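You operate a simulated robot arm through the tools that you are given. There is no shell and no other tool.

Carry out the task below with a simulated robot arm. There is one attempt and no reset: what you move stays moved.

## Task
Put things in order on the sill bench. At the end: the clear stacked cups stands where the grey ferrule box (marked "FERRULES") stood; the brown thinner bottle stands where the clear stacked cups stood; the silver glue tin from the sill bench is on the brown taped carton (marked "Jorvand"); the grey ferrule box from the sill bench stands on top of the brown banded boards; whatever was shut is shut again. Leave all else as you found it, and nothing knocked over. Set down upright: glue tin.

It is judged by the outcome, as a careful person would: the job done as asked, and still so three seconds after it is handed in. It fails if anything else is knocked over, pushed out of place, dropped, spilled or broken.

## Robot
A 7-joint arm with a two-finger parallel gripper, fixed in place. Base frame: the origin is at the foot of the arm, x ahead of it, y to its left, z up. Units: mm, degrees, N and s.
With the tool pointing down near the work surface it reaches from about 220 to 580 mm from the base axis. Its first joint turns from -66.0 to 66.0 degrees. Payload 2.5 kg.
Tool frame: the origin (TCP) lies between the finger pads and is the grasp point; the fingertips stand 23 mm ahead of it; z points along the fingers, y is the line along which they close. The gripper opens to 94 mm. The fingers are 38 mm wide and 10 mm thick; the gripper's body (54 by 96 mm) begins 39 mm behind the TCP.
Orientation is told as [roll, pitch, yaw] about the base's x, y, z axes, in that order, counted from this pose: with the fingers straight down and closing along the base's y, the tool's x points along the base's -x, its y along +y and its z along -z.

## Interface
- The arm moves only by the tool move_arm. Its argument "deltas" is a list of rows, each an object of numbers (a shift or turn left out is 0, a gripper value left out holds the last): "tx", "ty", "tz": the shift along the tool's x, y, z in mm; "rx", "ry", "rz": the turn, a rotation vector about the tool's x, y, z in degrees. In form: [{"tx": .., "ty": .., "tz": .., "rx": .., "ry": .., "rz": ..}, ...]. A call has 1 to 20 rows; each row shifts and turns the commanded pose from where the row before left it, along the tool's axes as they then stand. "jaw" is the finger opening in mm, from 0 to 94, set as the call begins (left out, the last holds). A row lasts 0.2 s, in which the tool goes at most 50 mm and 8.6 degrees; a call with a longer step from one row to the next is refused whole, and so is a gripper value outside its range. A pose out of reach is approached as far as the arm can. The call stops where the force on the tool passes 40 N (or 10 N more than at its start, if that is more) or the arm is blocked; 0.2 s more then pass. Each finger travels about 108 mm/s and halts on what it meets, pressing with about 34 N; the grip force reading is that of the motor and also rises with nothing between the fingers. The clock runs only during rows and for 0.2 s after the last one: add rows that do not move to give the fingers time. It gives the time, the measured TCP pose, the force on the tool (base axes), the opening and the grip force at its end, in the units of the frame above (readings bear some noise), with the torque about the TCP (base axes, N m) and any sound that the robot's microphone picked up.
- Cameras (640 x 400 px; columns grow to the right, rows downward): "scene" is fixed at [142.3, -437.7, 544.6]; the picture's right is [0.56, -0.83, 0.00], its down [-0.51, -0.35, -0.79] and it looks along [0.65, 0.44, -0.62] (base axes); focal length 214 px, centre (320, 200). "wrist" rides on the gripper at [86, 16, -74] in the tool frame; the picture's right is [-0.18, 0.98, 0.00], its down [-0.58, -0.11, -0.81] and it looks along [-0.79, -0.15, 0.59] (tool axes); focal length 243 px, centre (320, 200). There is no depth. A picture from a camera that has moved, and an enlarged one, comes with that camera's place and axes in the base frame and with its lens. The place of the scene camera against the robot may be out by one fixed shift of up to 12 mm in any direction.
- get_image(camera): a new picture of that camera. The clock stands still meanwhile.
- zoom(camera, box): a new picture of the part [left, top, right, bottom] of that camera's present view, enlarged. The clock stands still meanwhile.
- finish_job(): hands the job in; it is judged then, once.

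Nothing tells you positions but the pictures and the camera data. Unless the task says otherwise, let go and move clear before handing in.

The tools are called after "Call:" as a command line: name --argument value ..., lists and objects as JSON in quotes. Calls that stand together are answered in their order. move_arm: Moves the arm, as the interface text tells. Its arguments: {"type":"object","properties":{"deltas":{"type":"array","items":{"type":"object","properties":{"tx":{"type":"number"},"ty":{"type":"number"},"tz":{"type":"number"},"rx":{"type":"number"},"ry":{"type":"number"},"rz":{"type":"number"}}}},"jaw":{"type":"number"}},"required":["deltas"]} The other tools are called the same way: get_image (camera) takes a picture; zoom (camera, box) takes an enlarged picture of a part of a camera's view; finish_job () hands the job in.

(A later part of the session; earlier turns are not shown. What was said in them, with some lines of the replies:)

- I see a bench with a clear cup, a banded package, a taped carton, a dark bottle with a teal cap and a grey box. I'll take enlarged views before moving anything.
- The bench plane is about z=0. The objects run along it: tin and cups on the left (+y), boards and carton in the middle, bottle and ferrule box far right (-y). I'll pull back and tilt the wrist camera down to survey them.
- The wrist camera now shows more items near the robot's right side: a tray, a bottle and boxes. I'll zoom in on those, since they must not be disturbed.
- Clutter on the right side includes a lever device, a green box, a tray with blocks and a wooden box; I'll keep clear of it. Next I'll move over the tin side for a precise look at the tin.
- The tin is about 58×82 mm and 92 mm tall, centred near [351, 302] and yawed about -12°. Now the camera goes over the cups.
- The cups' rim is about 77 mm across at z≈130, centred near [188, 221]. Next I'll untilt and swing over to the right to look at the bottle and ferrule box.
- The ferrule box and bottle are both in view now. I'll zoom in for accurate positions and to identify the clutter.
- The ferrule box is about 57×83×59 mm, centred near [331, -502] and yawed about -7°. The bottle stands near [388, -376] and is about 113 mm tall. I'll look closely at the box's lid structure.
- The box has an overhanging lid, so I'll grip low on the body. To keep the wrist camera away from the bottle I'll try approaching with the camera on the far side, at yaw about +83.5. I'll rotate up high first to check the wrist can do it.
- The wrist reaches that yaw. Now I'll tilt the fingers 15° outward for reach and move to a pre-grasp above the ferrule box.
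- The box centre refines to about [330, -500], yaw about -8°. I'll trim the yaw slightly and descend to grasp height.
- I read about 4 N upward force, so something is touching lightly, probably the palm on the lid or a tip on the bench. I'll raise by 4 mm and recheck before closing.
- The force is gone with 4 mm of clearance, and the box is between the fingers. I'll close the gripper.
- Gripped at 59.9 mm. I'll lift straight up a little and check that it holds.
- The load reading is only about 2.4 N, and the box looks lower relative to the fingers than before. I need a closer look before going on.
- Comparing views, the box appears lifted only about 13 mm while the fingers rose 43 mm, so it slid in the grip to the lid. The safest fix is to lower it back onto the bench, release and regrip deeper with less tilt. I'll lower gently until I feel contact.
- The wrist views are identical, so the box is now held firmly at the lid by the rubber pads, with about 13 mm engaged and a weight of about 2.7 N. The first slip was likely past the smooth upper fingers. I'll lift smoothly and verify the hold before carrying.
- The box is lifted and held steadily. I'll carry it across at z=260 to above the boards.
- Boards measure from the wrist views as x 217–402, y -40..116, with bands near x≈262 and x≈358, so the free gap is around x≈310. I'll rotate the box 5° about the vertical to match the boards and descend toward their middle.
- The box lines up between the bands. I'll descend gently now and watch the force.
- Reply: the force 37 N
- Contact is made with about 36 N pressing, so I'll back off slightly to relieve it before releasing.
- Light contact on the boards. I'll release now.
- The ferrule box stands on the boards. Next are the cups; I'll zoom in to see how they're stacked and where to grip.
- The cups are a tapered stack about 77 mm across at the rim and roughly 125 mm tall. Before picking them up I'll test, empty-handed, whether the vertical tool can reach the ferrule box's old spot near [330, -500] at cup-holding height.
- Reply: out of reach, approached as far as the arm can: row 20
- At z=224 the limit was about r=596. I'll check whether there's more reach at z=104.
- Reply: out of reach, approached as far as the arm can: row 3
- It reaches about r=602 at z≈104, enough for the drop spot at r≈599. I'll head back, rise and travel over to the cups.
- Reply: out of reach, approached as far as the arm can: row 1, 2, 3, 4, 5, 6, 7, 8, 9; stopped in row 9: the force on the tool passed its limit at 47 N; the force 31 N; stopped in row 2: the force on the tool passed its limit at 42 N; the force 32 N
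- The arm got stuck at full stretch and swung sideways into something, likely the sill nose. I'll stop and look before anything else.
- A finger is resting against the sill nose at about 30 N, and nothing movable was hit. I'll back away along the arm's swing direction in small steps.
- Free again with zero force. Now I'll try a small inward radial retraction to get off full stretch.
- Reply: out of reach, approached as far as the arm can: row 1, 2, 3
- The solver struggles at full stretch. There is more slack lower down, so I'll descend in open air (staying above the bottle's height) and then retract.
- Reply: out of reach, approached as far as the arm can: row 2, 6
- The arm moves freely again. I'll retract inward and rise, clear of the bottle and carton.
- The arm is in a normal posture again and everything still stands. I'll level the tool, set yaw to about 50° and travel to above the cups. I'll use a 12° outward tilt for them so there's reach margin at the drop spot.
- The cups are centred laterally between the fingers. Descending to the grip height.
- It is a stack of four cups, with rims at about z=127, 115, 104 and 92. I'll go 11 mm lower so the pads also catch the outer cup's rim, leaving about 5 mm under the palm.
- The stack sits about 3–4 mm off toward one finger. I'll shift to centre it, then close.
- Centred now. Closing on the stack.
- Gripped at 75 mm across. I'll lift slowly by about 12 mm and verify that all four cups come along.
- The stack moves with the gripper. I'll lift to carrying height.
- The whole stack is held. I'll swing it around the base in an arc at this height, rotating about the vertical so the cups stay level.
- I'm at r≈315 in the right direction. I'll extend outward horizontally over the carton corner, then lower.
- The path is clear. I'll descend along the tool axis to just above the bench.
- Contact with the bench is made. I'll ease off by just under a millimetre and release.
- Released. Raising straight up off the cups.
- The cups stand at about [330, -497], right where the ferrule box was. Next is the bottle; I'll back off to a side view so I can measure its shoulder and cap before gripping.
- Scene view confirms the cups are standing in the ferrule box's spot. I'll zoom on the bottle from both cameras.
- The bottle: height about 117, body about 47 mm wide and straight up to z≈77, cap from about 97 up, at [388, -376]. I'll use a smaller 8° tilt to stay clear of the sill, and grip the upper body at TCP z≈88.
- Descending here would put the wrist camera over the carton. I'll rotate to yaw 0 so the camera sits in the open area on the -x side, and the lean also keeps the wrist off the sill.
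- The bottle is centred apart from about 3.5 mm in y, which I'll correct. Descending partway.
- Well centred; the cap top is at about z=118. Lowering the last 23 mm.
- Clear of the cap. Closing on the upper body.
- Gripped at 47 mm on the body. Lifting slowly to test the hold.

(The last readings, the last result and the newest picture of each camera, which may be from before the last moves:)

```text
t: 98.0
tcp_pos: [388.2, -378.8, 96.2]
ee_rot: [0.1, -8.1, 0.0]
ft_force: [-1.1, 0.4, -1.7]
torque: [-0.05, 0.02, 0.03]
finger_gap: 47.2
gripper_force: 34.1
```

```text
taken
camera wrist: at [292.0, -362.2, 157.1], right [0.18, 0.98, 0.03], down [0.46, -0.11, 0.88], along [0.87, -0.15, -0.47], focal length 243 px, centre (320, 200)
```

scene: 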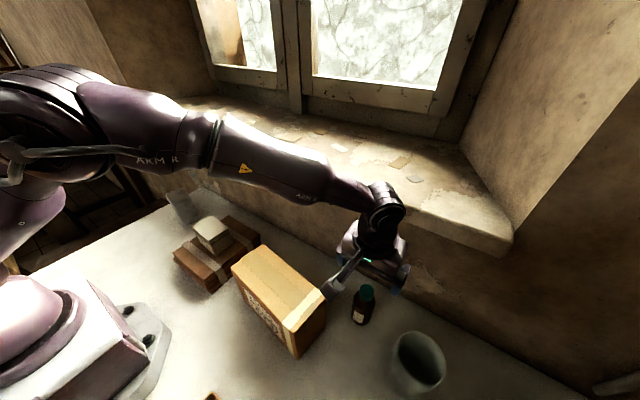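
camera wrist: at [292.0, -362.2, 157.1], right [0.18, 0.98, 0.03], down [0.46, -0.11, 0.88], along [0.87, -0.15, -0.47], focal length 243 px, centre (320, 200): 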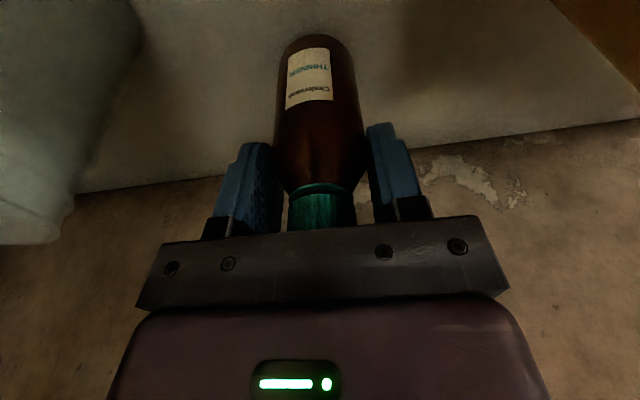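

The bottle moves with the gripper, weighing about 2 N. Lifting to carrying height.

Call:
move_arm --deltas '[{"tx": -0.7, "tz": -5}, {"tx": -1.4, "tz": -9.9}, {"tx": -2.1, "tz": -14.8}, {"tx": -2.5, "tz": -17.8}, {"tx": -2.5, "tz": -17.8}, {"tx": -2.5, "tz": -17.8}, {"tx": -2.5, "tz": -17.8}, {"tx": -2.5, "tz": -17.8}, {"tx": -2.5, "tz": -17.8}, {"tx": -2.1, "tz": -14.8}, {"tx": -0.7, "tz": -5}, {}]'

Call:
get_image --camera "wrist"

Call:
get_image --camera "scene"

```text
t: 100.6
tcp_pos: [389.6, -378.9, 254.6]
ee_rot: [0.0, -8.2, 0.0]
ft_force: [0.0, -0.4, -2.4]
torque: [0.01, 0.01, 0.03]
finger_gap: 47.3
gripper_force: 34.6
```

```text
taken
camera wrist: at [292.9, -362.3, 315.8], right [0.18, 0.98, 0.03], down [0.46, -0.11, 0.88], along [0.87, -0.15, -0.47], focal length 243 px, centre (320, 200)
```

wrist: 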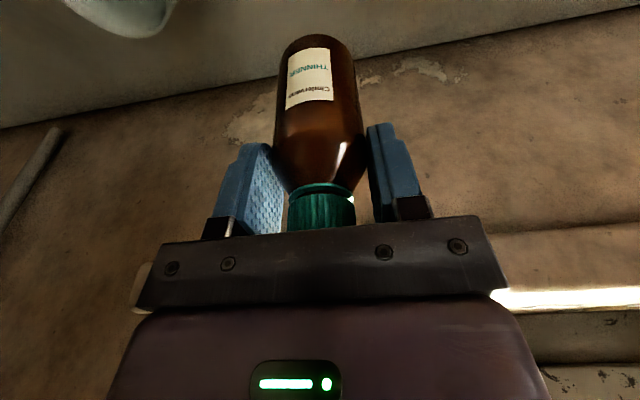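

```text
taken
```

scene: 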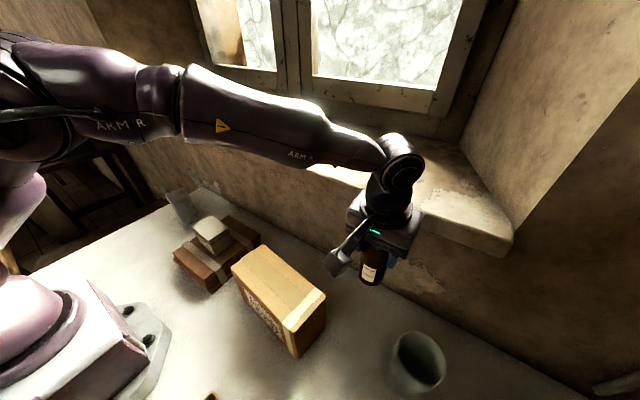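

Solid hold. Carrying the bottle across to the left side.

Call:
move_arm --deltas '[{"tx": 3, "ty": 12.7, "tz": -0.4}, {"tx": 5.94, "ty": 25.3, "tz": -0.85}, {"tx": 5.94, "ty": 25.3, "tz": -0.85}, {"tx": 5.94, "ty": 25.3, "tz": -0.85}, {"tx": 5.94, "ty": 25.3, "tz": -0.85}, {"tx": 5.94, "ty": 25.3, "tz": -0.85}, {"tx": 5.94, "ty": 25.3, "tz": -0.85}, {"tx": 5.94, "ty": 25.3, "tz": -0.85}, {"tx": 5.94, "ty": 25.3, "tz": -0.85}, {"tx": 5.94, "ty": 25.3, "tz": -0.85}, {"tx": 5.94, "ty": 25.3, "tz": -0.85}, {"tx": 5.94, "ty": 25.3, "tz": -0.85}, {"tx": 5.94, "ty": 25.3, "tz": -0.85}, {"tx": 5.94, "ty": 25.3, "tz": -0.85}, {"tx": 5.94, "ty": 25.3, "tz": -0.85}, {"tx": 3, "ty": 12.7, "tz": -0.4}, {}]'

Call:
move_arm --deltas '[{"tx": 5.4, "ty": 11, "tz": -0.8}, {"tx": 10.9, "ty": 21.9, "tz": -1.55}, {"tx": 10.9, "ty": 21.9, "tz": -1.55}, {"tx": 10.9, "ty": 21.9, "tz": -1.55}, {"tx": 10.9, "ty": 21.9, "tz": -1.55}, {"tx": 10.9, "ty": 21.9, "tz": -1.55}, {"tx": 10.9, "ty": 21.9, "tz": -1.55}, {"tx": 10.9, "ty": 21.9, "tz": -1.55}, {"tx": 10.9, "ty": 21.9, "tz": -1.55}, {"tx": 10.9, "ty": 21.9, "tz": -1.55}, {"tx": 5.4, "ty": 11, "tz": -0.8}, {}, {}]'

Call:
get_image --camera "wrist"

Call:
get_image --camera "scene"

```text
t: 104.2
tcp_pos: [299.6, 2.8, 254.3]
ee_rot: [0.1, -8.1, 0.1]
ft_force: [-0.3, -0.1, -2.0]
torque: [0.01, 0.01, -0.04]
finger_gap: 47.0
gripper_force: 34.4
```

```text
t: 107.0
tcp_pos: [190.4, 220.1, 253.9]
ee_rot: [0.1, -8.1, 0.0]
ft_force: [0.7, 0.8, -2.3]
torque: [0.01, -0.01, -0.02]
finger_gap: 47.3
gripper_force: 33.8
```

```text
taken
camera wrist: at [94.2, 235.8, 315.6], right [0.18, 0.98, 0.03], down [0.46, -0.11, 0.88], along [0.87, -0.15, -0.47], focal length 243 px, centre (320, 200)
```

wrist: 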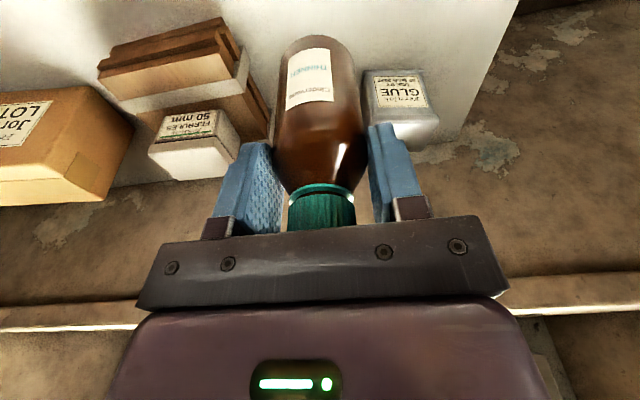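

```text
taken
```

scene: 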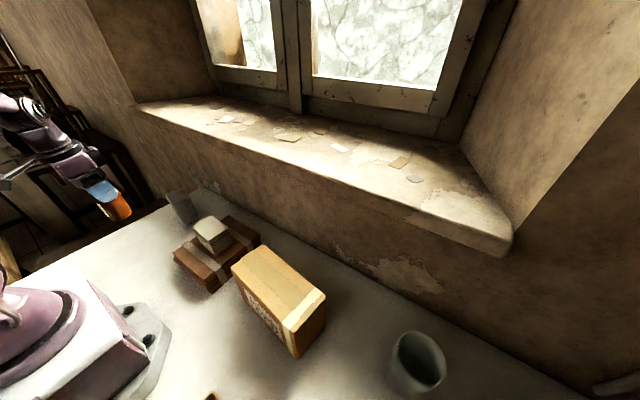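

Positioned over the cups' old spot. Lowering the bottle.

Call:
move_arm --deltas '[{"tx": 1.4, "tz": 9.9}, {"tx": 2.8, "tz": 19.8}, {"tx": 2.8, "tz": 19.8}, {"tx": 2.8, "tz": 19.8}, {"tx": 2.8, "tz": 19.8}, {"tx": 2.8, "tz": 19.8}, {"tx": 2.8, "tz": 19.8}, {"tx": 2.1, "tz": 14.9}, {"tx": 1.4, "tz": 9.9}, {"tx": 0.7, "tz": 5}, {}]'

Call:
zoom --camera "scene" --box '[60, 140, 260, 320]'

```text
t: 109.4
tcp_pos: [188.8, 218.5, 91.4]
ee_rot: [0.1, -8.0, 0.0]
ft_force: [-0.2, -0.4, -2.6]
torque: [0.03, 0.0, 0.02]
finger_gap: 47.3
gripper_force: 34.0
```

```text
2.22 times, centred on (160, 230) of scene
camera zoom: at [142.3, -437.7, 544.6], right [0.56, -0.83, 0.0], down [-0.51, -0.35, -0.79], along [0.65, 0.44, -0.62], focal length 477 px, centre (676, 133)
```

zoom: 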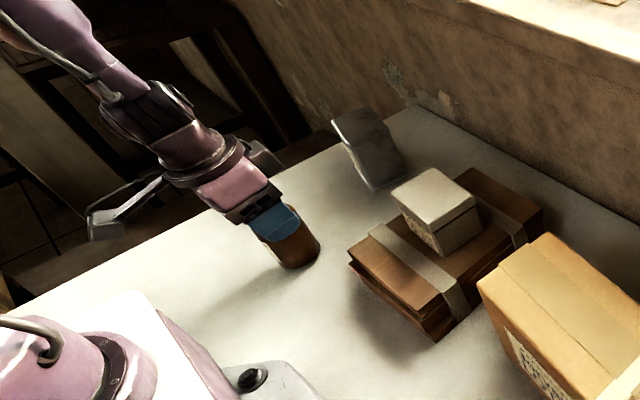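

Call:
move_arm --deltas '[{"tx": 0.28, "tz": 2}, {}, {}]'

Call:
move_arm --deltas '[{"tx": 0.2, "tz": 1.4}, {}, {}]'

```text
t: 110.2
tcp_pos: [189.8, 220.5, 93.3]
ee_rot: [0.1, -8.1, 0.0]
ft_force: [0.1, 0.0, -1.7]
torque: [0.05, 0.04, 0.01]
finger_gap: 47.1
gripper_force: 33.4
```

```text
t: 111.0
tcp_pos: [189.3, 219.3, 91.0]
ee_rot: [0.1, -8.1, 0.0]
ft_force: [0.6, 0.6, -2.1]
torque: [0.01, -0.01, 0.01]
finger_gap: 47.2
gripper_force: 34.3
```

Call:
move_arm --deltas '[{"tx": 0.28, "tz": 2}, {}, {}]'

Call:
move_arm --deltas '[{"tx": 0.14, "tz": 1}, {}, {}]'

```text
t: 111.8
tcp_pos: [190.1, 220.5, 88.6]
ee_rot: [0.1, -8.2, 0.0]
ft_force: [0.1, 1.0, -1.8]
torque: [-0.02, 0.0, -0.04]
finger_gap: 47.2
gripper_force: 34.1
```

```text
t: 112.6
tcp_pos: [188.9, 219.8, 88.0]
ee_rot: [0.1, -8.1, 0.0]
ft_force: [-0.3, 0.3, -1.8]
torque: [0.0, 0.01, -0.02]
finger_gap: 46.9
gripper_force: 33.9
```

Call:
move_arm --deltas '[{"tx": 0.14, "tz": 1}, {}, {}]'

Call:
move_arm --deltas '[{"tx": 0.1, "tz": 0.7}, {}, {}]'

```text
t: 113.4
tcp_pos: [188.2, 219.4, 85.7]
ee_rot: [0.1, -8.1, 0.1]
ft_force: [-0.7, -1.0, 3.6]
torque: [-0.22, 0.05, -0.04]
finger_gap: 47.4
gripper_force: 33.6
```

```text
t: 114.2
tcp_pos: [189.2, 219.2, 87.2]
ee_rot: [0.1, -8.1, 0.0]
ft_force: [-2.5, -5.6, 29.8]
torque: [-0.43, 0.14, -0.01]
finger_gap: 47.3
gripper_force: 33.7
```

In contact. Backing off the last 0.7 mm and releasing.

Call:
move_arm --deltas '[{"tx": -0.1, "tz": -0.75}, {}, {}]'

Call:
move_arm --deltas '[{}, {}, {}]' --jaw 94

Call:
get_image --camera "wrist"

```text
t: 115.0
tcp_pos: [189.2, 219.2, 86.6]
ee_rot: [0.1, -8.1, 0.0]
ft_force: [-0.3, 0.1, -1.6]
torque: [0.0, 0.01, -0.05]
finger_gap: 47.3
gripper_force: 33.6
```

```text
t: 115.8
tcp_pos: [189.0, 219.4, 87.6]
ee_rot: [0.0, -8.1, 0.0]
ft_force: [0.5, -0.3, -0.5]
torque: [0.03, 0.01, -0.02]
finger_gap: 94.1
gripper_force: 0.1
```

```text
taken
camera wrist: at [93.1, 236.4, 149.1], right [0.18, 0.98, 0.03], down [0.46, -0.11, 0.88], along [0.87, -0.15, -0.47], focal length 243 px, centre (320, 200)
```

wrist: 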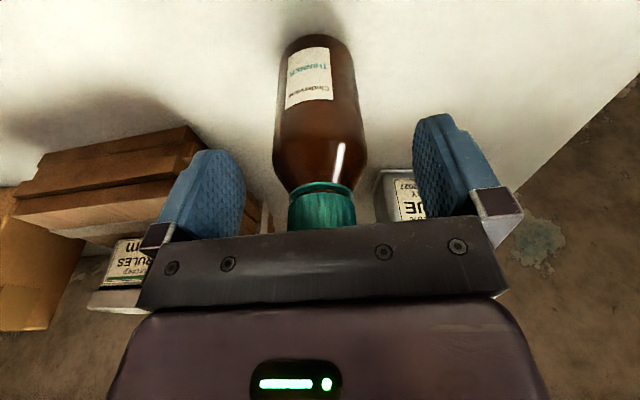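

The bottle stands. Rising straight up.

Call:
move_arm --deltas '[{"tx": -0.7, "tz": -5}, {"tx": -1.4, "tz": -9.9}, {"tx": -2.1, "tz": -14.9}, {"tx": -2.8, "tz": -19.8}, {"tx": -2.8, "tz": -19.8}, {"tx": -2.8, "tz": -19.8}, {"tx": -2.8, "tz": -19.8}, {"tx": -2.8, "tz": -19.8}, {}]'

Call:
get_image --camera "wrist"

Call:
get_image --camera "scene"

```text
t: 117.8
tcp_pos: [189.5, 220.0, 217.9]
ee_rot: [0.0, -8.1, 0.0]
ft_force: [-0.2, -0.2, 0.2]
torque: [0.03, -0.01, -0.01]
finger_gap: 93.9
gripper_force: 0.0
```

```text
taken
camera wrist: at [92.8, 235.8, 279.8], right [0.18, 0.98, 0.03], down [0.46, -0.11, 0.88], along [0.87, -0.15, -0.47], focal length 243 px, centre (320, 200)
```

wrist: 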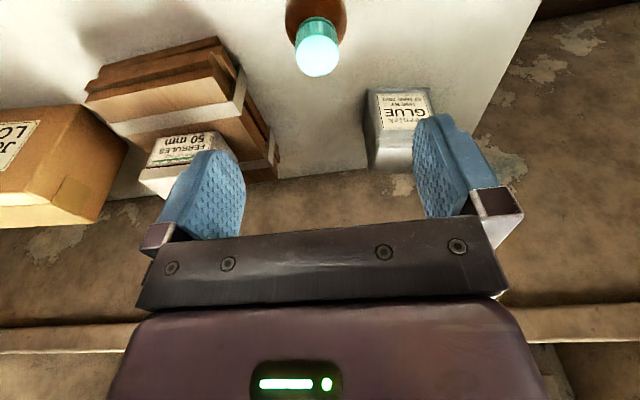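

```text
taken
```

scene: 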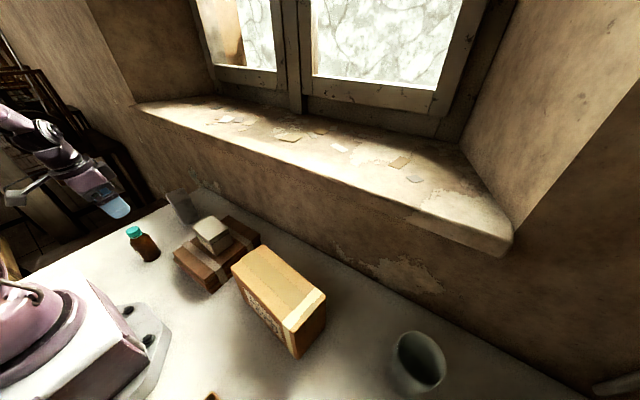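

The bottle stands where the cups were. Last is the glue tin near [351, 302]. I'll level the tool, move above it and turn to grip across its short side.

Call:
move_arm --deltas '[{"ry": 8.1}, {"tx": -23, "ty": 11.7}, {"tx": -23, "ty": 11.7}, {"tx": -23, "ty": 11.7}, {"tx": -23, "ty": 11.7}, {"tx": -23, "ty": 11.7}, {"tx": -23, "ty": 11.7}, {"tx": -23, "ty": 11.7}, {"rz": -7.85}, {"rz": -7.85}, {"rz": -7.85}, {"rz": -7.85}, {"rz": -7.85}, {"rz": -7.85}, {"rz": -7.85}, {"rz": -7.85}, {"rz": -7.85}, {"rz": -7.85}, {}]'

Call:
get_image --camera "wrist"

Call:
get_image --camera "scene"

```text
t: 121.8
tcp_pos: [349.6, 301.3, 218.4]
ee_rot: [0.2, -0.2, 78.6]
ft_force: [-0.6, 0.7, 0.6]
torque: [-0.02, 0.0, 0.03]
finger_gap: 94.0
gripper_force: 0.1
```

```text
taken
camera wrist: at [316.7, 220.6, 291.7], right [-0.93, 0.37, 0.0], down [0.22, 0.55, 0.81], along [0.3, 0.75, -0.59], focal length 243 px, centre (320, 200)
```

wrist: 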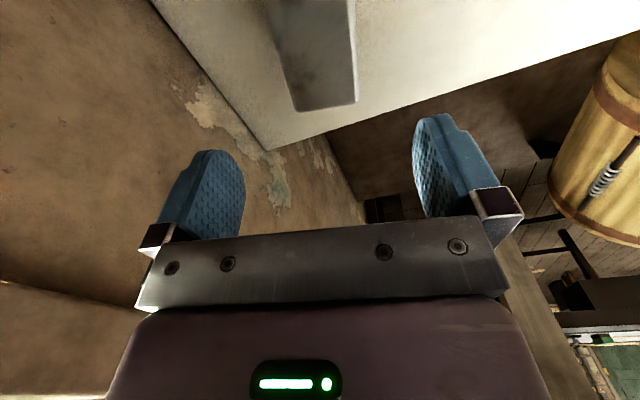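

```text
taken
```

scene: 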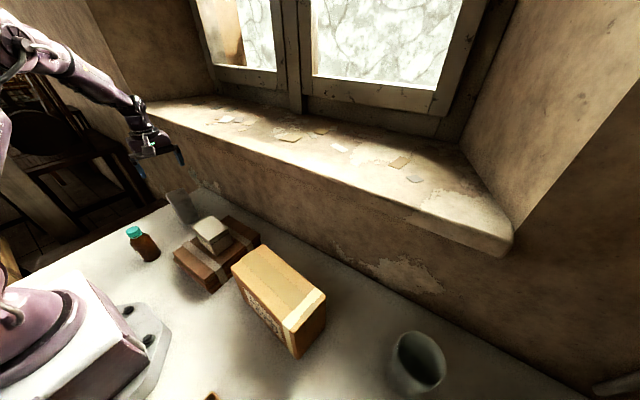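

The tin is centred within about 2 mm. I'll apply small corrections and descend toward grip height.

Call:
move_arm --deltas '[{"ty": -2.0, "rz": 1.3}, {"tz": 20}, {"tz": 20}, {"tz": 20}, {"tz": 20}, {"tz": 20}, {"tz": 10}, {}]'

Call:
get_image --camera "wrist"

Call:
zoom --camera "scene" --box '[110, 120, 270, 260]'

```text
t: 123.6
tcp_pos: [351.6, 302.8, 107.4]
ee_rot: [-0.1, -0.1, 77.2]
ft_force: [-1.0, 0.2, -0.1]
torque: [0.02, 0.0, 0.03]
finger_gap: 94.0
gripper_force: 0.1
```

```text
taken
camera wrist: at [316.3, 222.0, 181.8], right [-0.92, 0.4, 0.0], down [0.24, 0.54, 0.81], along [0.32, 0.74, -0.59], focal length 243 px, centre (320, 200)
```

wrist: 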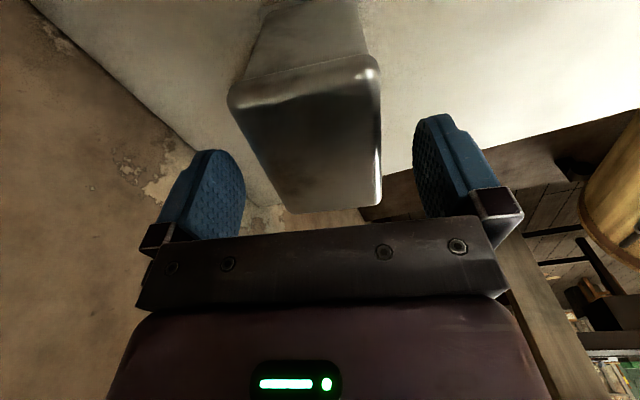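

```text
2.86 times, centred on (190, 190) of scene
camera zoom: at [142.3, -437.7, 544.6], right [0.56, -0.83, 0.0], down [-0.51, -0.35, -0.79], along [0.65, 0.44, -0.62], focal length 613 px, centre (691, 229)
```

zoom: 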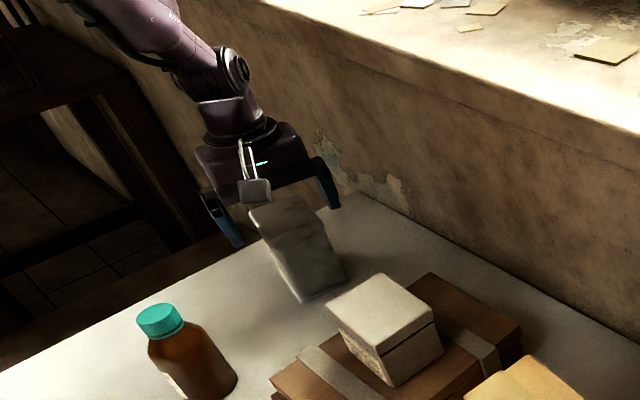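

The tin's top is at about z=93 and it is nicely centred. Lowering to z≈62 and closing.

Call:
move_arm --deltas '[{"tz": 15}, {"tz": 15}, {"tz": 10}, {"tz": 5}, {}, {}]'

Call:
get_image --camera "wrist"

```text
t: 125.0
tcp_pos: [350.8, 301.0, 61.2]
ee_rot: [0.0, -0.1, 77.2]
ft_force: [-0.9, 0.1, 1.4]
torque: [-0.01, 0.0, 0.01]
finger_gap: 93.9
gripper_force: 0.0
```

```text
taken
camera wrist: at [317.2, 221.1, 135.8], right [-0.92, 0.4, 0.0], down [0.24, 0.54, 0.81], along [0.32, 0.74, -0.59], focal length 243 px, centre (320, 200)
```

wrist: 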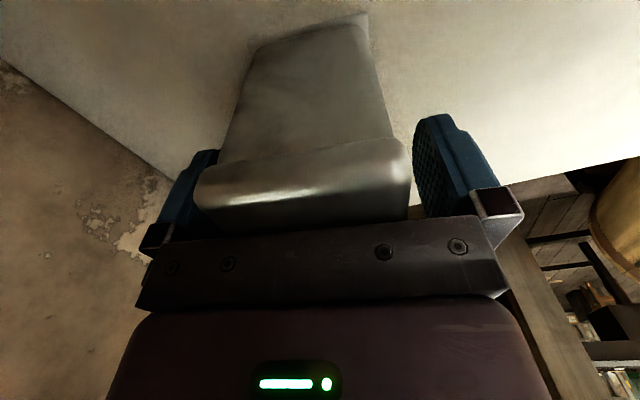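

I can see the tin has a slightly wider lid, like the ferrule box did. I'll close here and do a very small slow lift to check whether it slips.

Call:
move_arm --deltas '[{}, {}, {}, {}, {}]' --jaw 40

Call:
zoom --camera "wrist" --box '[140, 0, 480, 260]'

Call:
move_arm --deltas '[{"tz": -1}, {"tz": -1.5}, {"tz": -1.5}, {"tz": -2}, {}, {}]'

Call:
zoom --camera "wrist" --box '[140, 0, 480, 260]'

```text
t: 126.2
tcp_pos: [353.3, 301.4, 62.4]
ee_rot: [0.1, 0.0, 77.3]
ft_force: [0.3, 0.5, -0.3]
torque: [0.11, -0.1, 0.09]
finger_gap: 60.2
gripper_force: 33.6
```

```text
1.54 times, centred on (310, 130) of wrist
camera zoom: at [317.2, 221.2, 135.9], right [-0.92, 0.4, 0.0], down [0.24, 0.54, 0.81], along [0.32, 0.74, -0.59], focal length 373 px, centre (335, 308)
```

zoom: 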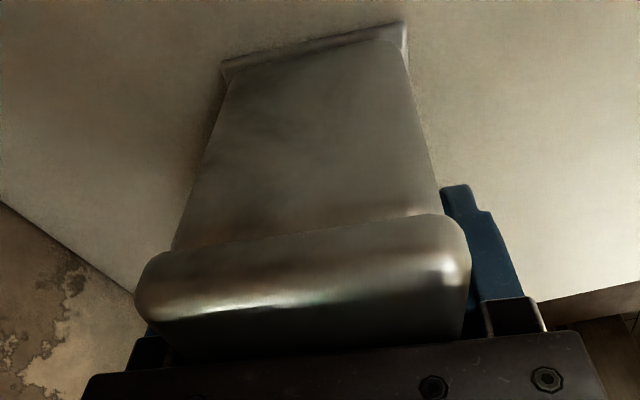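

```text
t: 127.6
tcp_pos: [351.8, 301.8, 68.6]
ee_rot: [0.0, -0.2, 77.1]
ft_force: [-0.2, -0.2, -5.5]
torque: [-0.01, 0.0, 0.01]
finger_gap: 59.9
gripper_force: 33.7
```

```text
1.54 times, centred on (310, 130) of wrist
camera zoom: at [317.0, 220.9, 142.1], right [-0.92, 0.4, 0.0], down [0.24, 0.54, 0.81], along [0.32, 0.74, -0.59], focal length 373 px, centre (335, 308)
```

zoom: 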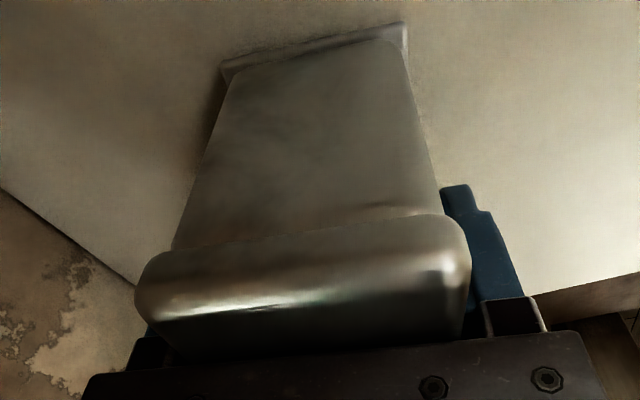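

No slip this time: the view is identical and the load is about 5.5 N. I'll lift a bit more and recheck.

Call:
move_arm --deltas '[{"tz": -3}, {"tz": -5}, {"tz": -6}, {"tz": -6}, {}, {}]'

Call:
zoom --camera "wrist" --box '[140, 0, 480, 260]'

Call:
zoom --camera "scene" --box '[110, 120, 270, 260]'

```text
t: 129.0
tcp_pos: [351.1, 300.6, 87.8]
ee_rot: [0.1, -0.1, 77.2]
ft_force: [-0.3, -1.0, -4.2]
torque: [0.0, 0.02, 0.01]
finger_gap: 60.0
gripper_force: 33.6
```

```text
1.54 times, centred on (310, 130) of wrist
camera zoom: at [316.3, 220.7, 162.4], right [-0.92, 0.4, 0.0], down [0.24, 0.54, 0.81], along [0.32, 0.74, -0.59], focal length 373 px, centre (335, 308)
```

zoom: 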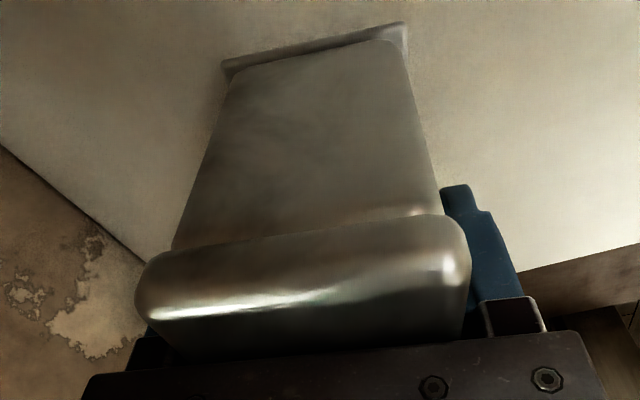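

```text
2.86 times, centred on (190, 190) of scene
camera zoom: at [142.3, -437.7, 544.6], right [0.56, -0.83, 0.0], down [-0.51, -0.35, -0.79], along [0.65, 0.44, -0.62], focal length 613 px, centre (691, 229)
```

zoom: 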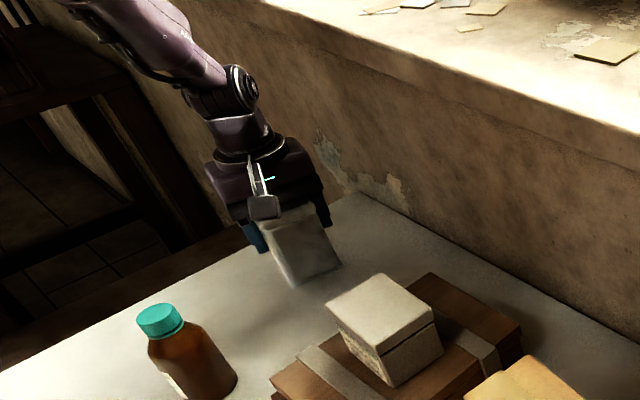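

Firmly held. Lifting to carrying height.

Call:
move_arm --deltas '[{"tz": -8}, {"tz": -15}, {"tz": -18}, {"tz": -18}, {"tz": -18}, {"tz": -18}, {"tz": -18}, {"tz": -15}, {"tz": -8}, {}]'

Call:
move_arm --deltas '[{"tx": 9.9, "ty": -1.1}, {"tx": 19.9, "ty": -2.3}, {"tx": 26.8, "ty": -3.05}, {"tx": 26.8, "ty": -3.05}, {"tx": 26.8, "ty": -3.05}, {"tx": 26.8, "ty": -3.05}, {"tx": 26.8, "ty": -3.05}, {"tx": 26.8, "ty": -3.05}, {"tx": 26.8, "ty": -3.05}, {"tx": 26.8, "ty": -3.05}, {"tx": 26.8, "ty": -3.05}, {"tx": 26.8, "ty": -3.05}, {"tx": 26.8, "ty": -3.05}, {"tx": 26.8, "ty": -3.05}, {"tx": 26.8, "ty": -3.05}, {"tx": 26.8, "ty": -3.05}, {"tx": 26.8, "ty": -3.05}, {"tx": 19.9, "ty": -2.3}, {"tx": 9.9, "ty": -1.1}, {}]'

Call:
get_image --camera "scene"

Call:
get_image --camera "wrist"

```text
t: 131.2
tcp_pos: [350.8, 301.0, 223.7]
ee_rot: [0.1, -0.1, 77.2]
ft_force: [0.1, 0.8, -5.0]
torque: [-0.02, -0.05, -0.02]
finger_gap: 59.9
gripper_force: 34.3
```

```text
t: 135.4
tcp_pos: [299.7, -162.7, 223.8]
ee_rot: [0.2, -0.1, 77.2]
ft_force: [0.0, 0.7, -5.0]
torque: [0.0, -0.01, -0.01]
finger_gap: 59.8
gripper_force: 33.4
```

```text
taken
```

scene: 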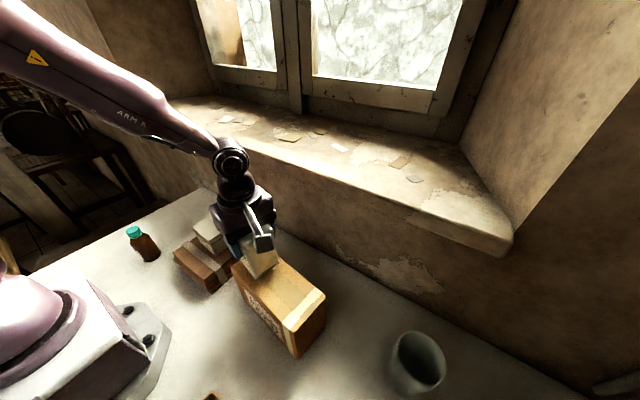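

```text
taken
camera wrist: at [264.8, -242.6, 297.9], right [-0.92, 0.4, 0.0], down [0.24, 0.54, 0.81], along [0.32, 0.74, -0.59], focal length 243 px, centre (320, 200)
```

wrist: 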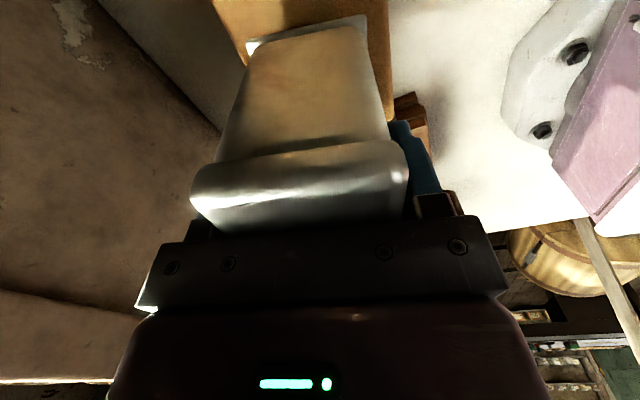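

Over the carton's +y end now. I'll align yaw with the carton and move over its middle.

Call:
move_arm --deltas '[{"rz": -5.3}, {"tx": 15, "ty": -0.3}, {"tx": 21.6, "ty": -0.4}, {"tx": 15, "ty": -0.3}, {}]'

Call:
get_image --camera "wrist"

Call:
zoom --camera "scene" --box '[180, 180, 360, 380]'

```text
t: 136.6
tcp_pos: [293.3, -212.4, 224.2]
ee_rot: [0.2, 0.0, 82.4]
ft_force: [0.4, 0.4, -6.0]
torque: [0.01, 0.02, 0.02]
finger_gap: 59.8
gripper_force: 34.1
```

```text
taken
camera wrist: at [266.1, -295.3, 298.1], right [-0.95, 0.31, 0.0], down [0.18, 0.56, 0.81], along [0.25, 0.77, -0.59], focal length 243 px, centre (320, 200)
```

wrist: 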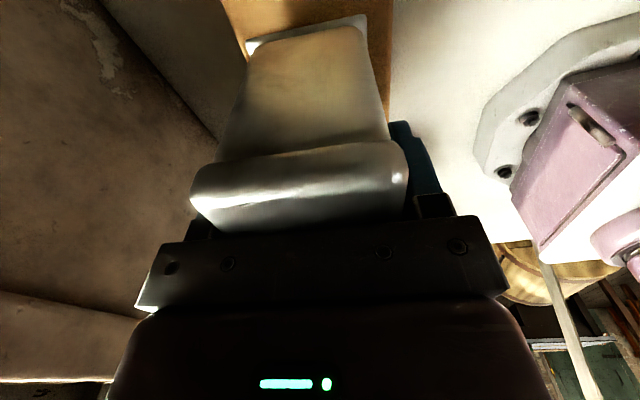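

```text
2.00 times, centred on (270, 280) of scene
camera zoom: at [142.3, -437.7, 544.5], right [0.56, -0.83, 0.0], down [-0.51, -0.35, -0.79], along [0.65, 0.44, -0.62], focal length 429 px, centre (420, 40)
```

zoom: 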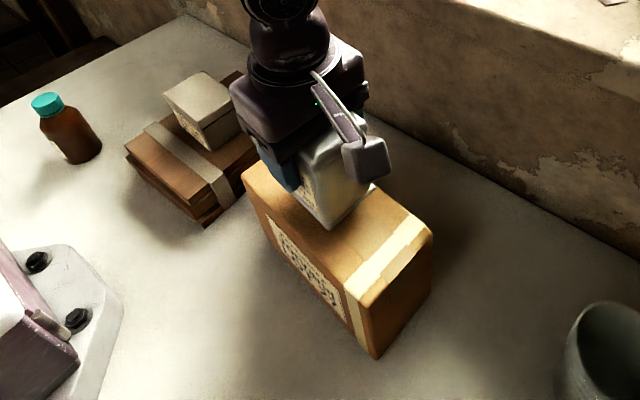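

The tin is centred over the carton to within a couple of millimetres. Lowering gently.

Call:
move_arm --deltas '[{"tz": 8}, {"tz": 8}, {"tz": 5}, {"tz": 3}, {}, {}]'

Call:
zoom --camera "scene" --box '[220, 220, 340, 340]'

```text
t: 137.9
tcp_pos: [294.5, -211.8, 200.6]
ee_rot: [0.0, 0.1, 82.4]
ft_force: [-1.5, 2.5, 4.4]
torque: [-0.21, 0.06, -0.06]
finger_gap: 59.8
gripper_force: 34.0
stopped in row 6: the force on the tool passed its limit at 42 N (the readings are from after the stop); the commanded pose is now the measured one
```

```text
3.33 times, centred on (280, 280) of scene
camera zoom: at [142.2, -437.7, 544.6], right [0.56, -0.83, 0.0], down [-0.51, -0.35, -0.79], along [0.65, 0.44, -0.62], focal length 715 px, centre (453, -67)
```

zoom: 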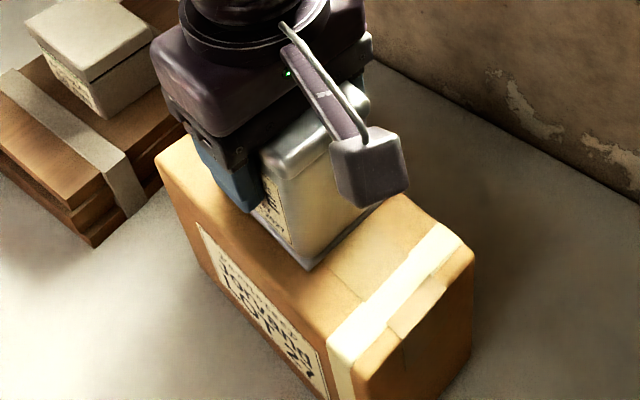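

The tin touched down on the carton top at about z=138; the force is now light. Easing slightly and releasing.

Call:
move_arm --deltas '[{"tz": -0.4}, {}, {}]'

Call:
move_arm --deltas '[{}, {}, {}]' --jaw 90

Call:
get_image --camera "wrist"

Call:
zoom --camera "scene" --box '[220, 220, 340, 340]'

```text
t: 138.7
tcp_pos: [294.3, -213.6, 201.3]
ee_rot: [0.0, -0.1, 82.5]
ft_force: [0.7, 0.1, -2.8]
torque: [-0.05, -0.05, 0.02]
finger_gap: 60.1
gripper_force: 34.2
```

```text
t: 139.5
tcp_pos: [293.7, -213.8, 200.8]
ee_rot: [-0.2, 0.0, 82.4]
ft_force: [0.6, 0.4, -0.6]
torque: [-0.01, -0.02, 0.0]
finger_gap: 90.0
gripper_force: 0.0
```

```text
taken
camera wrist: at [266.3, -295.8, 275.5], right [-0.95, 0.31, 0.0], down [0.18, 0.56, 0.81], along [0.25, 0.77, -0.59], focal length 243 px, centre (320, 200)
```

wrist: 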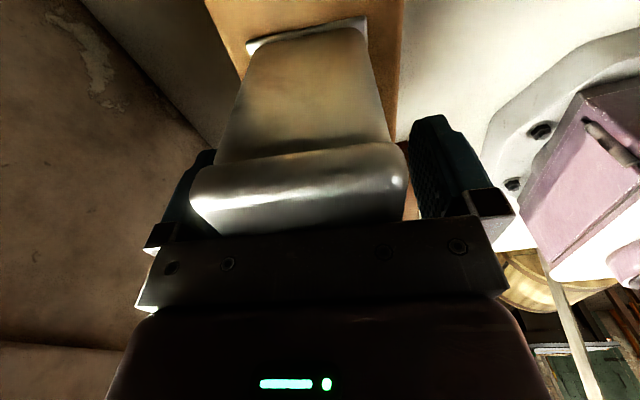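

```text
3.33 times, centred on (280, 280) of scene
camera zoom: at [142.3, -437.7, 544.6], right [0.56, -0.83, 0.0], down [-0.51, -0.35, -0.79], along [0.65, 0.44, -0.62], focal length 715 px, centre (453, -67)
```

zoom: 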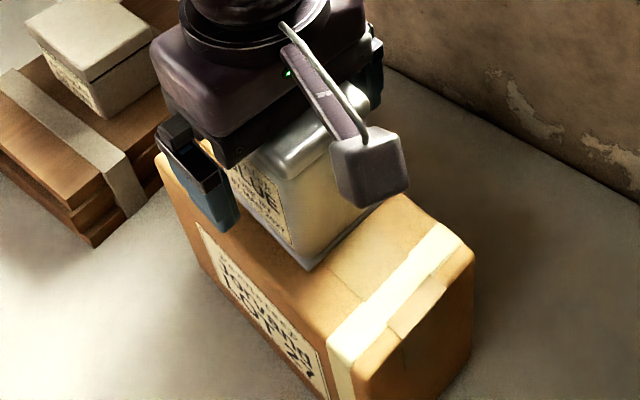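

The tin stands on the carton. I'll rise straight up and clear, then inspect everything.

Call:
move_arm --deltas '[{"tz": -4}, {"tz": -10}, {"tz": -18}, {"tz": -25}, {"tz": -25}, {"tz": -25}, {"tz": -25}, {"tz": -25}, {}]'

Call:
move_arm --deltas '[{"tx": -25}, {"tx": -25}, {"tx": -25}, {"tx": -25}, {"tx": -25}, {"tx": -25}, {"tx": -25}, {"tx": -25}, {"tx": -25}, {"tx": -25}, {}]'

Call:
get_image --camera "scene"

Call:
get_image --camera "wrist"

```text
t: 141.5
tcp_pos: [294.5, -213.4, 360.4]
ee_rot: [-0.2, 0.1, 82.5]
ft_force: [0.5, -0.6, -0.4]
torque: [0.01, 0.01, 0.0]
finger_gap: 90.4
gripper_force: 0.1
```

```text
t: 143.9
tcp_pos: [327.0, 34.3, 357.4]
ee_rot: [-0.2, 0.0, 82.6]
ft_force: [0.1, 0.1, 0.1]
torque: [0.04, -0.01, 0.01]
finger_gap: 90.1
gripper_force: 0.0
```

```text
taken
```

scene: 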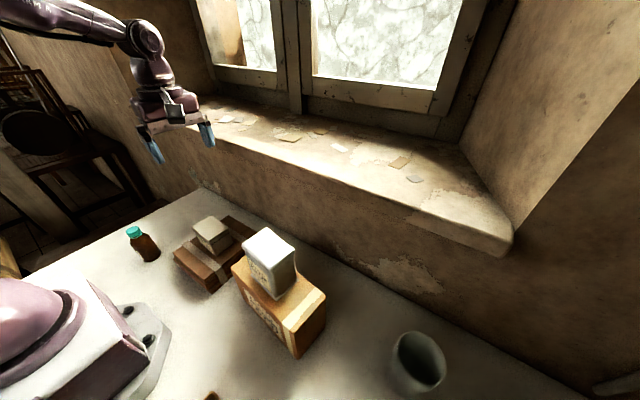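

```text
taken
camera wrist: at [299.5, -47.6, 431.6], right [-0.95, 0.31, 0.0], down [0.18, 0.56, 0.81], along [0.25, 0.77, -0.59], focal length 243 px, centre (320, 200)
```

wrist: 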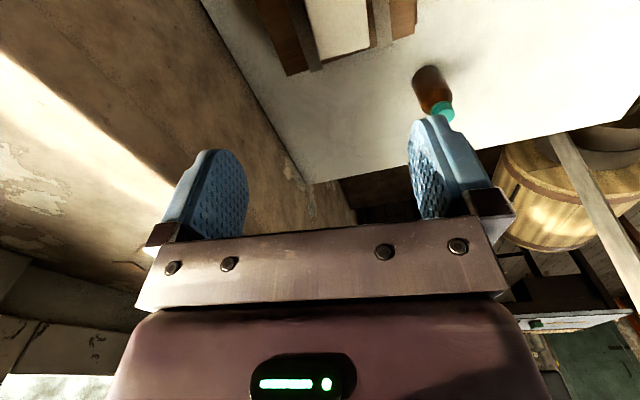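

Everything looks placed. I'll do a final close check of each item before handing in.

Call:
zoom --camera "scene" --box '[110, 190, 270, 310]'

Call:
zoom --camera "scene" --box '[220, 210, 460, 400]'

```text
3.33 times, centred on (190, 250) of scene
camera zoom: at [142.3, -437.7, 544.6], right [0.56, -0.83, 0.0], down [-0.51, -0.35, -0.79], along [0.65, 0.44, -0.62], focal length 715 px, centre (753, 33)
```

zoom: 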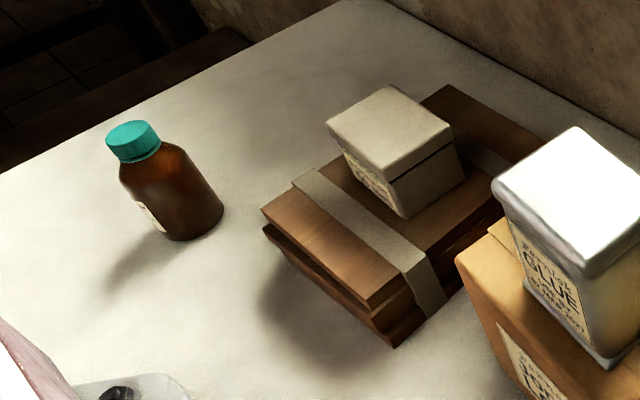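

```text
2.11 times, centred on (340, 305) of scene
camera zoom: at [142.3, -437.7, 544.6], right [0.56, -0.83, 0.0], down [-0.51, -0.35, -0.79], along [0.65, 0.44, -0.62], focal length 452 px, centre (278, -21)
```

zoom: 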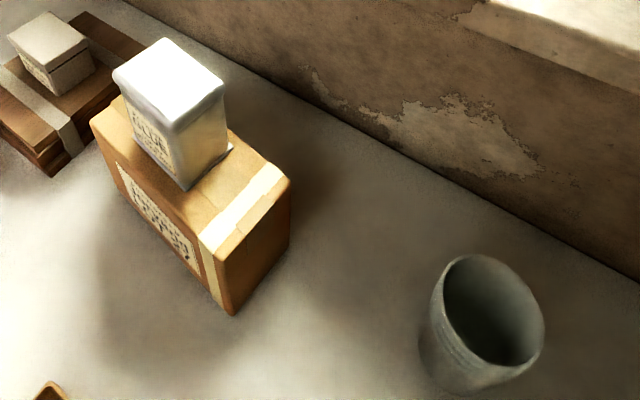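

All pieces are standing. I want to double-check that the ferrule box's lid is fully seated, so I'll take a side look with the wrist camera from a safe distance.

Call:
move_arm --deltas '[{"rz": 8.26}, {"rz": 8.26}, {"rz": 8.26}, {"rz": 8.26}, {"rz": 8.26}, {"rz": 8.26}, {"rz": 8.26}, {"rz": 8.26}, {"rz": 8.26}, {"rz": 8.26}, {"tx": 11, "ty": 0.9, "tz": 21}, {"tx": 11, "ty": 0.9, "tz": 21}, {"tx": 11, "ty": 0.9, "tz": 21}, {"tx": 11, "ty": 0.9, "tz": 21}, {"tx": 11, "ty": 0.9, "tz": 21}, {"tx": 11, "ty": 0.9, "tz": 21}, {"tx": 11, "ty": 0.9, "tz": 21}, {}]'

Call:
get_image --camera "wrist"

Call:
zoom --camera "wrist" --box '[220, 60, 420, 200]'

```text
t: 147.7
tcp_pos: [249.3, 43.1, 209.9]
ee_rot: [0.0, -0.1, -0.1]
ft_force: [-0.3, -0.2, 0.6]
torque: [-0.01, 0.0, -0.02]
finger_gap: 89.6
gripper_force: 0.0
```

```text
taken
camera wrist: at [162.9, 60.0, 283.5], right [0.19, 0.98, 0.0], down [0.58, -0.11, 0.81], along [0.79, -0.15, -0.59], focal length 243 px, centre (320, 200)
```

wrist: 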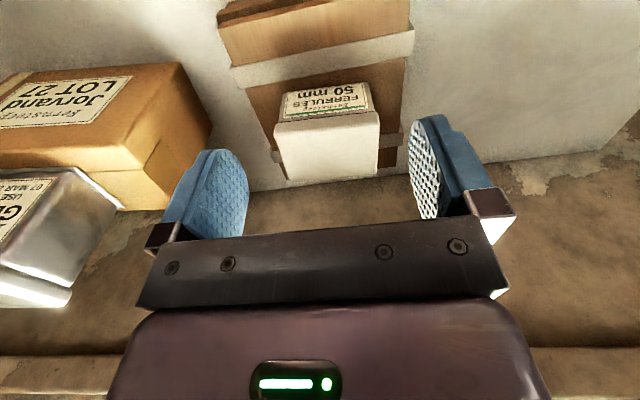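

```text
2.86 times, centred on (320, 130) of wrist
camera zoom: at [162.9, 60.0, 283.5], right [0.19, 0.98, 0.0], down [0.58, -0.11, 0.81], along [0.79, -0.15, -0.59], focal length 693 px, centre (320, 400)
```

zoom: 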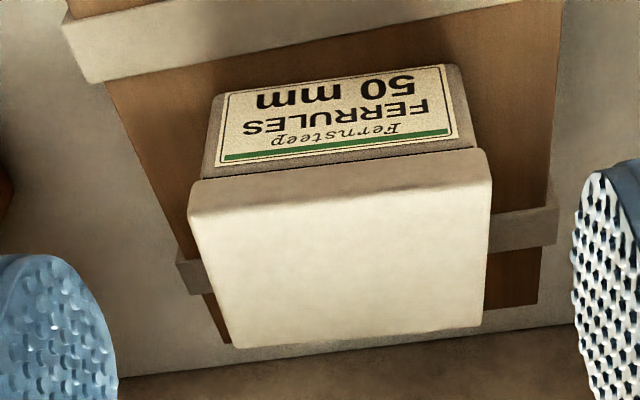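

The lid sits seated and level, and the box is stable between the bands. I'll raise the arm clear and take a final look.

Call:
move_arm --deltas '[{"tz": -20}, {"tz": -30}, {"tz": -30}, {"tz": -30}, {"tz": -30}, {"tz": -30}, {}, {}, {}]'

Call:
get_image --camera "scene"

```text
t: 149.7
tcp_pos: [249.3, 42.1, 379.5]
ee_rot: [0.0, -0.1, 0.0]
ft_force: [0.4, 0.3, 0.4]
torque: [0.0, 0.0, -0.04]
finger_gap: 89.9
gripper_force: 0.1
```

```text
taken
```

scene: 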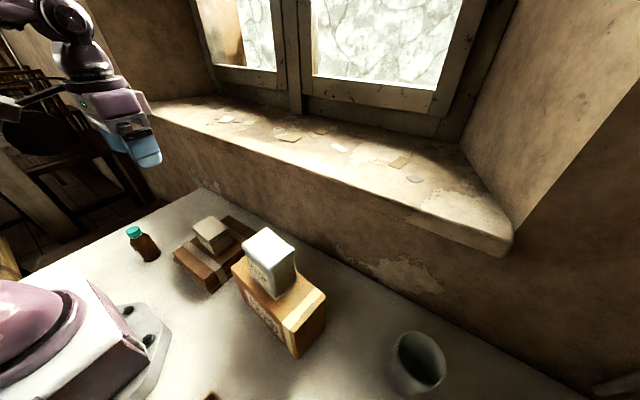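

The cups are in the ferrule box's old place and the bottle is in the cups' old place. The tin stands upright on the carton and the ferrule box is on the boards. Nothing else looks disturbed and the arm is clear, so I'm handing the job in.

Call:
finish_job

```text
The job is handed in.
```

The bench is set as you asked, and the job is handed in. In the last camera view everything was upright and nothing else looked moved.

- **Clear cups:** the stack of four stands where the ferrule box was, within a few millimetres by the wrist camera.
- **Thinner bottle:** it stands where the cups were.
- **Glue tin:** it stands upright in the middle of the "Jorvand" carton.
- **Ferrule box:** it stands on the banded boards, between the two bands, with its lid on.

Nothing needed opening, so nothing had to be shut again.

- **Ferrule box slip:** on the first lift, the fingers slid about 30 mm up the box before catching at its lid. It was never more than about 14 mm off the bench while slipping, and it held firmly after that.
- **Bump against the sill:** while testing its reach empty-handed, the arm got stuck at full stretch. A finger pressed against the front edge of the window sill at up to 47 N. I backed it off, and I saw no damage and nothing moved.
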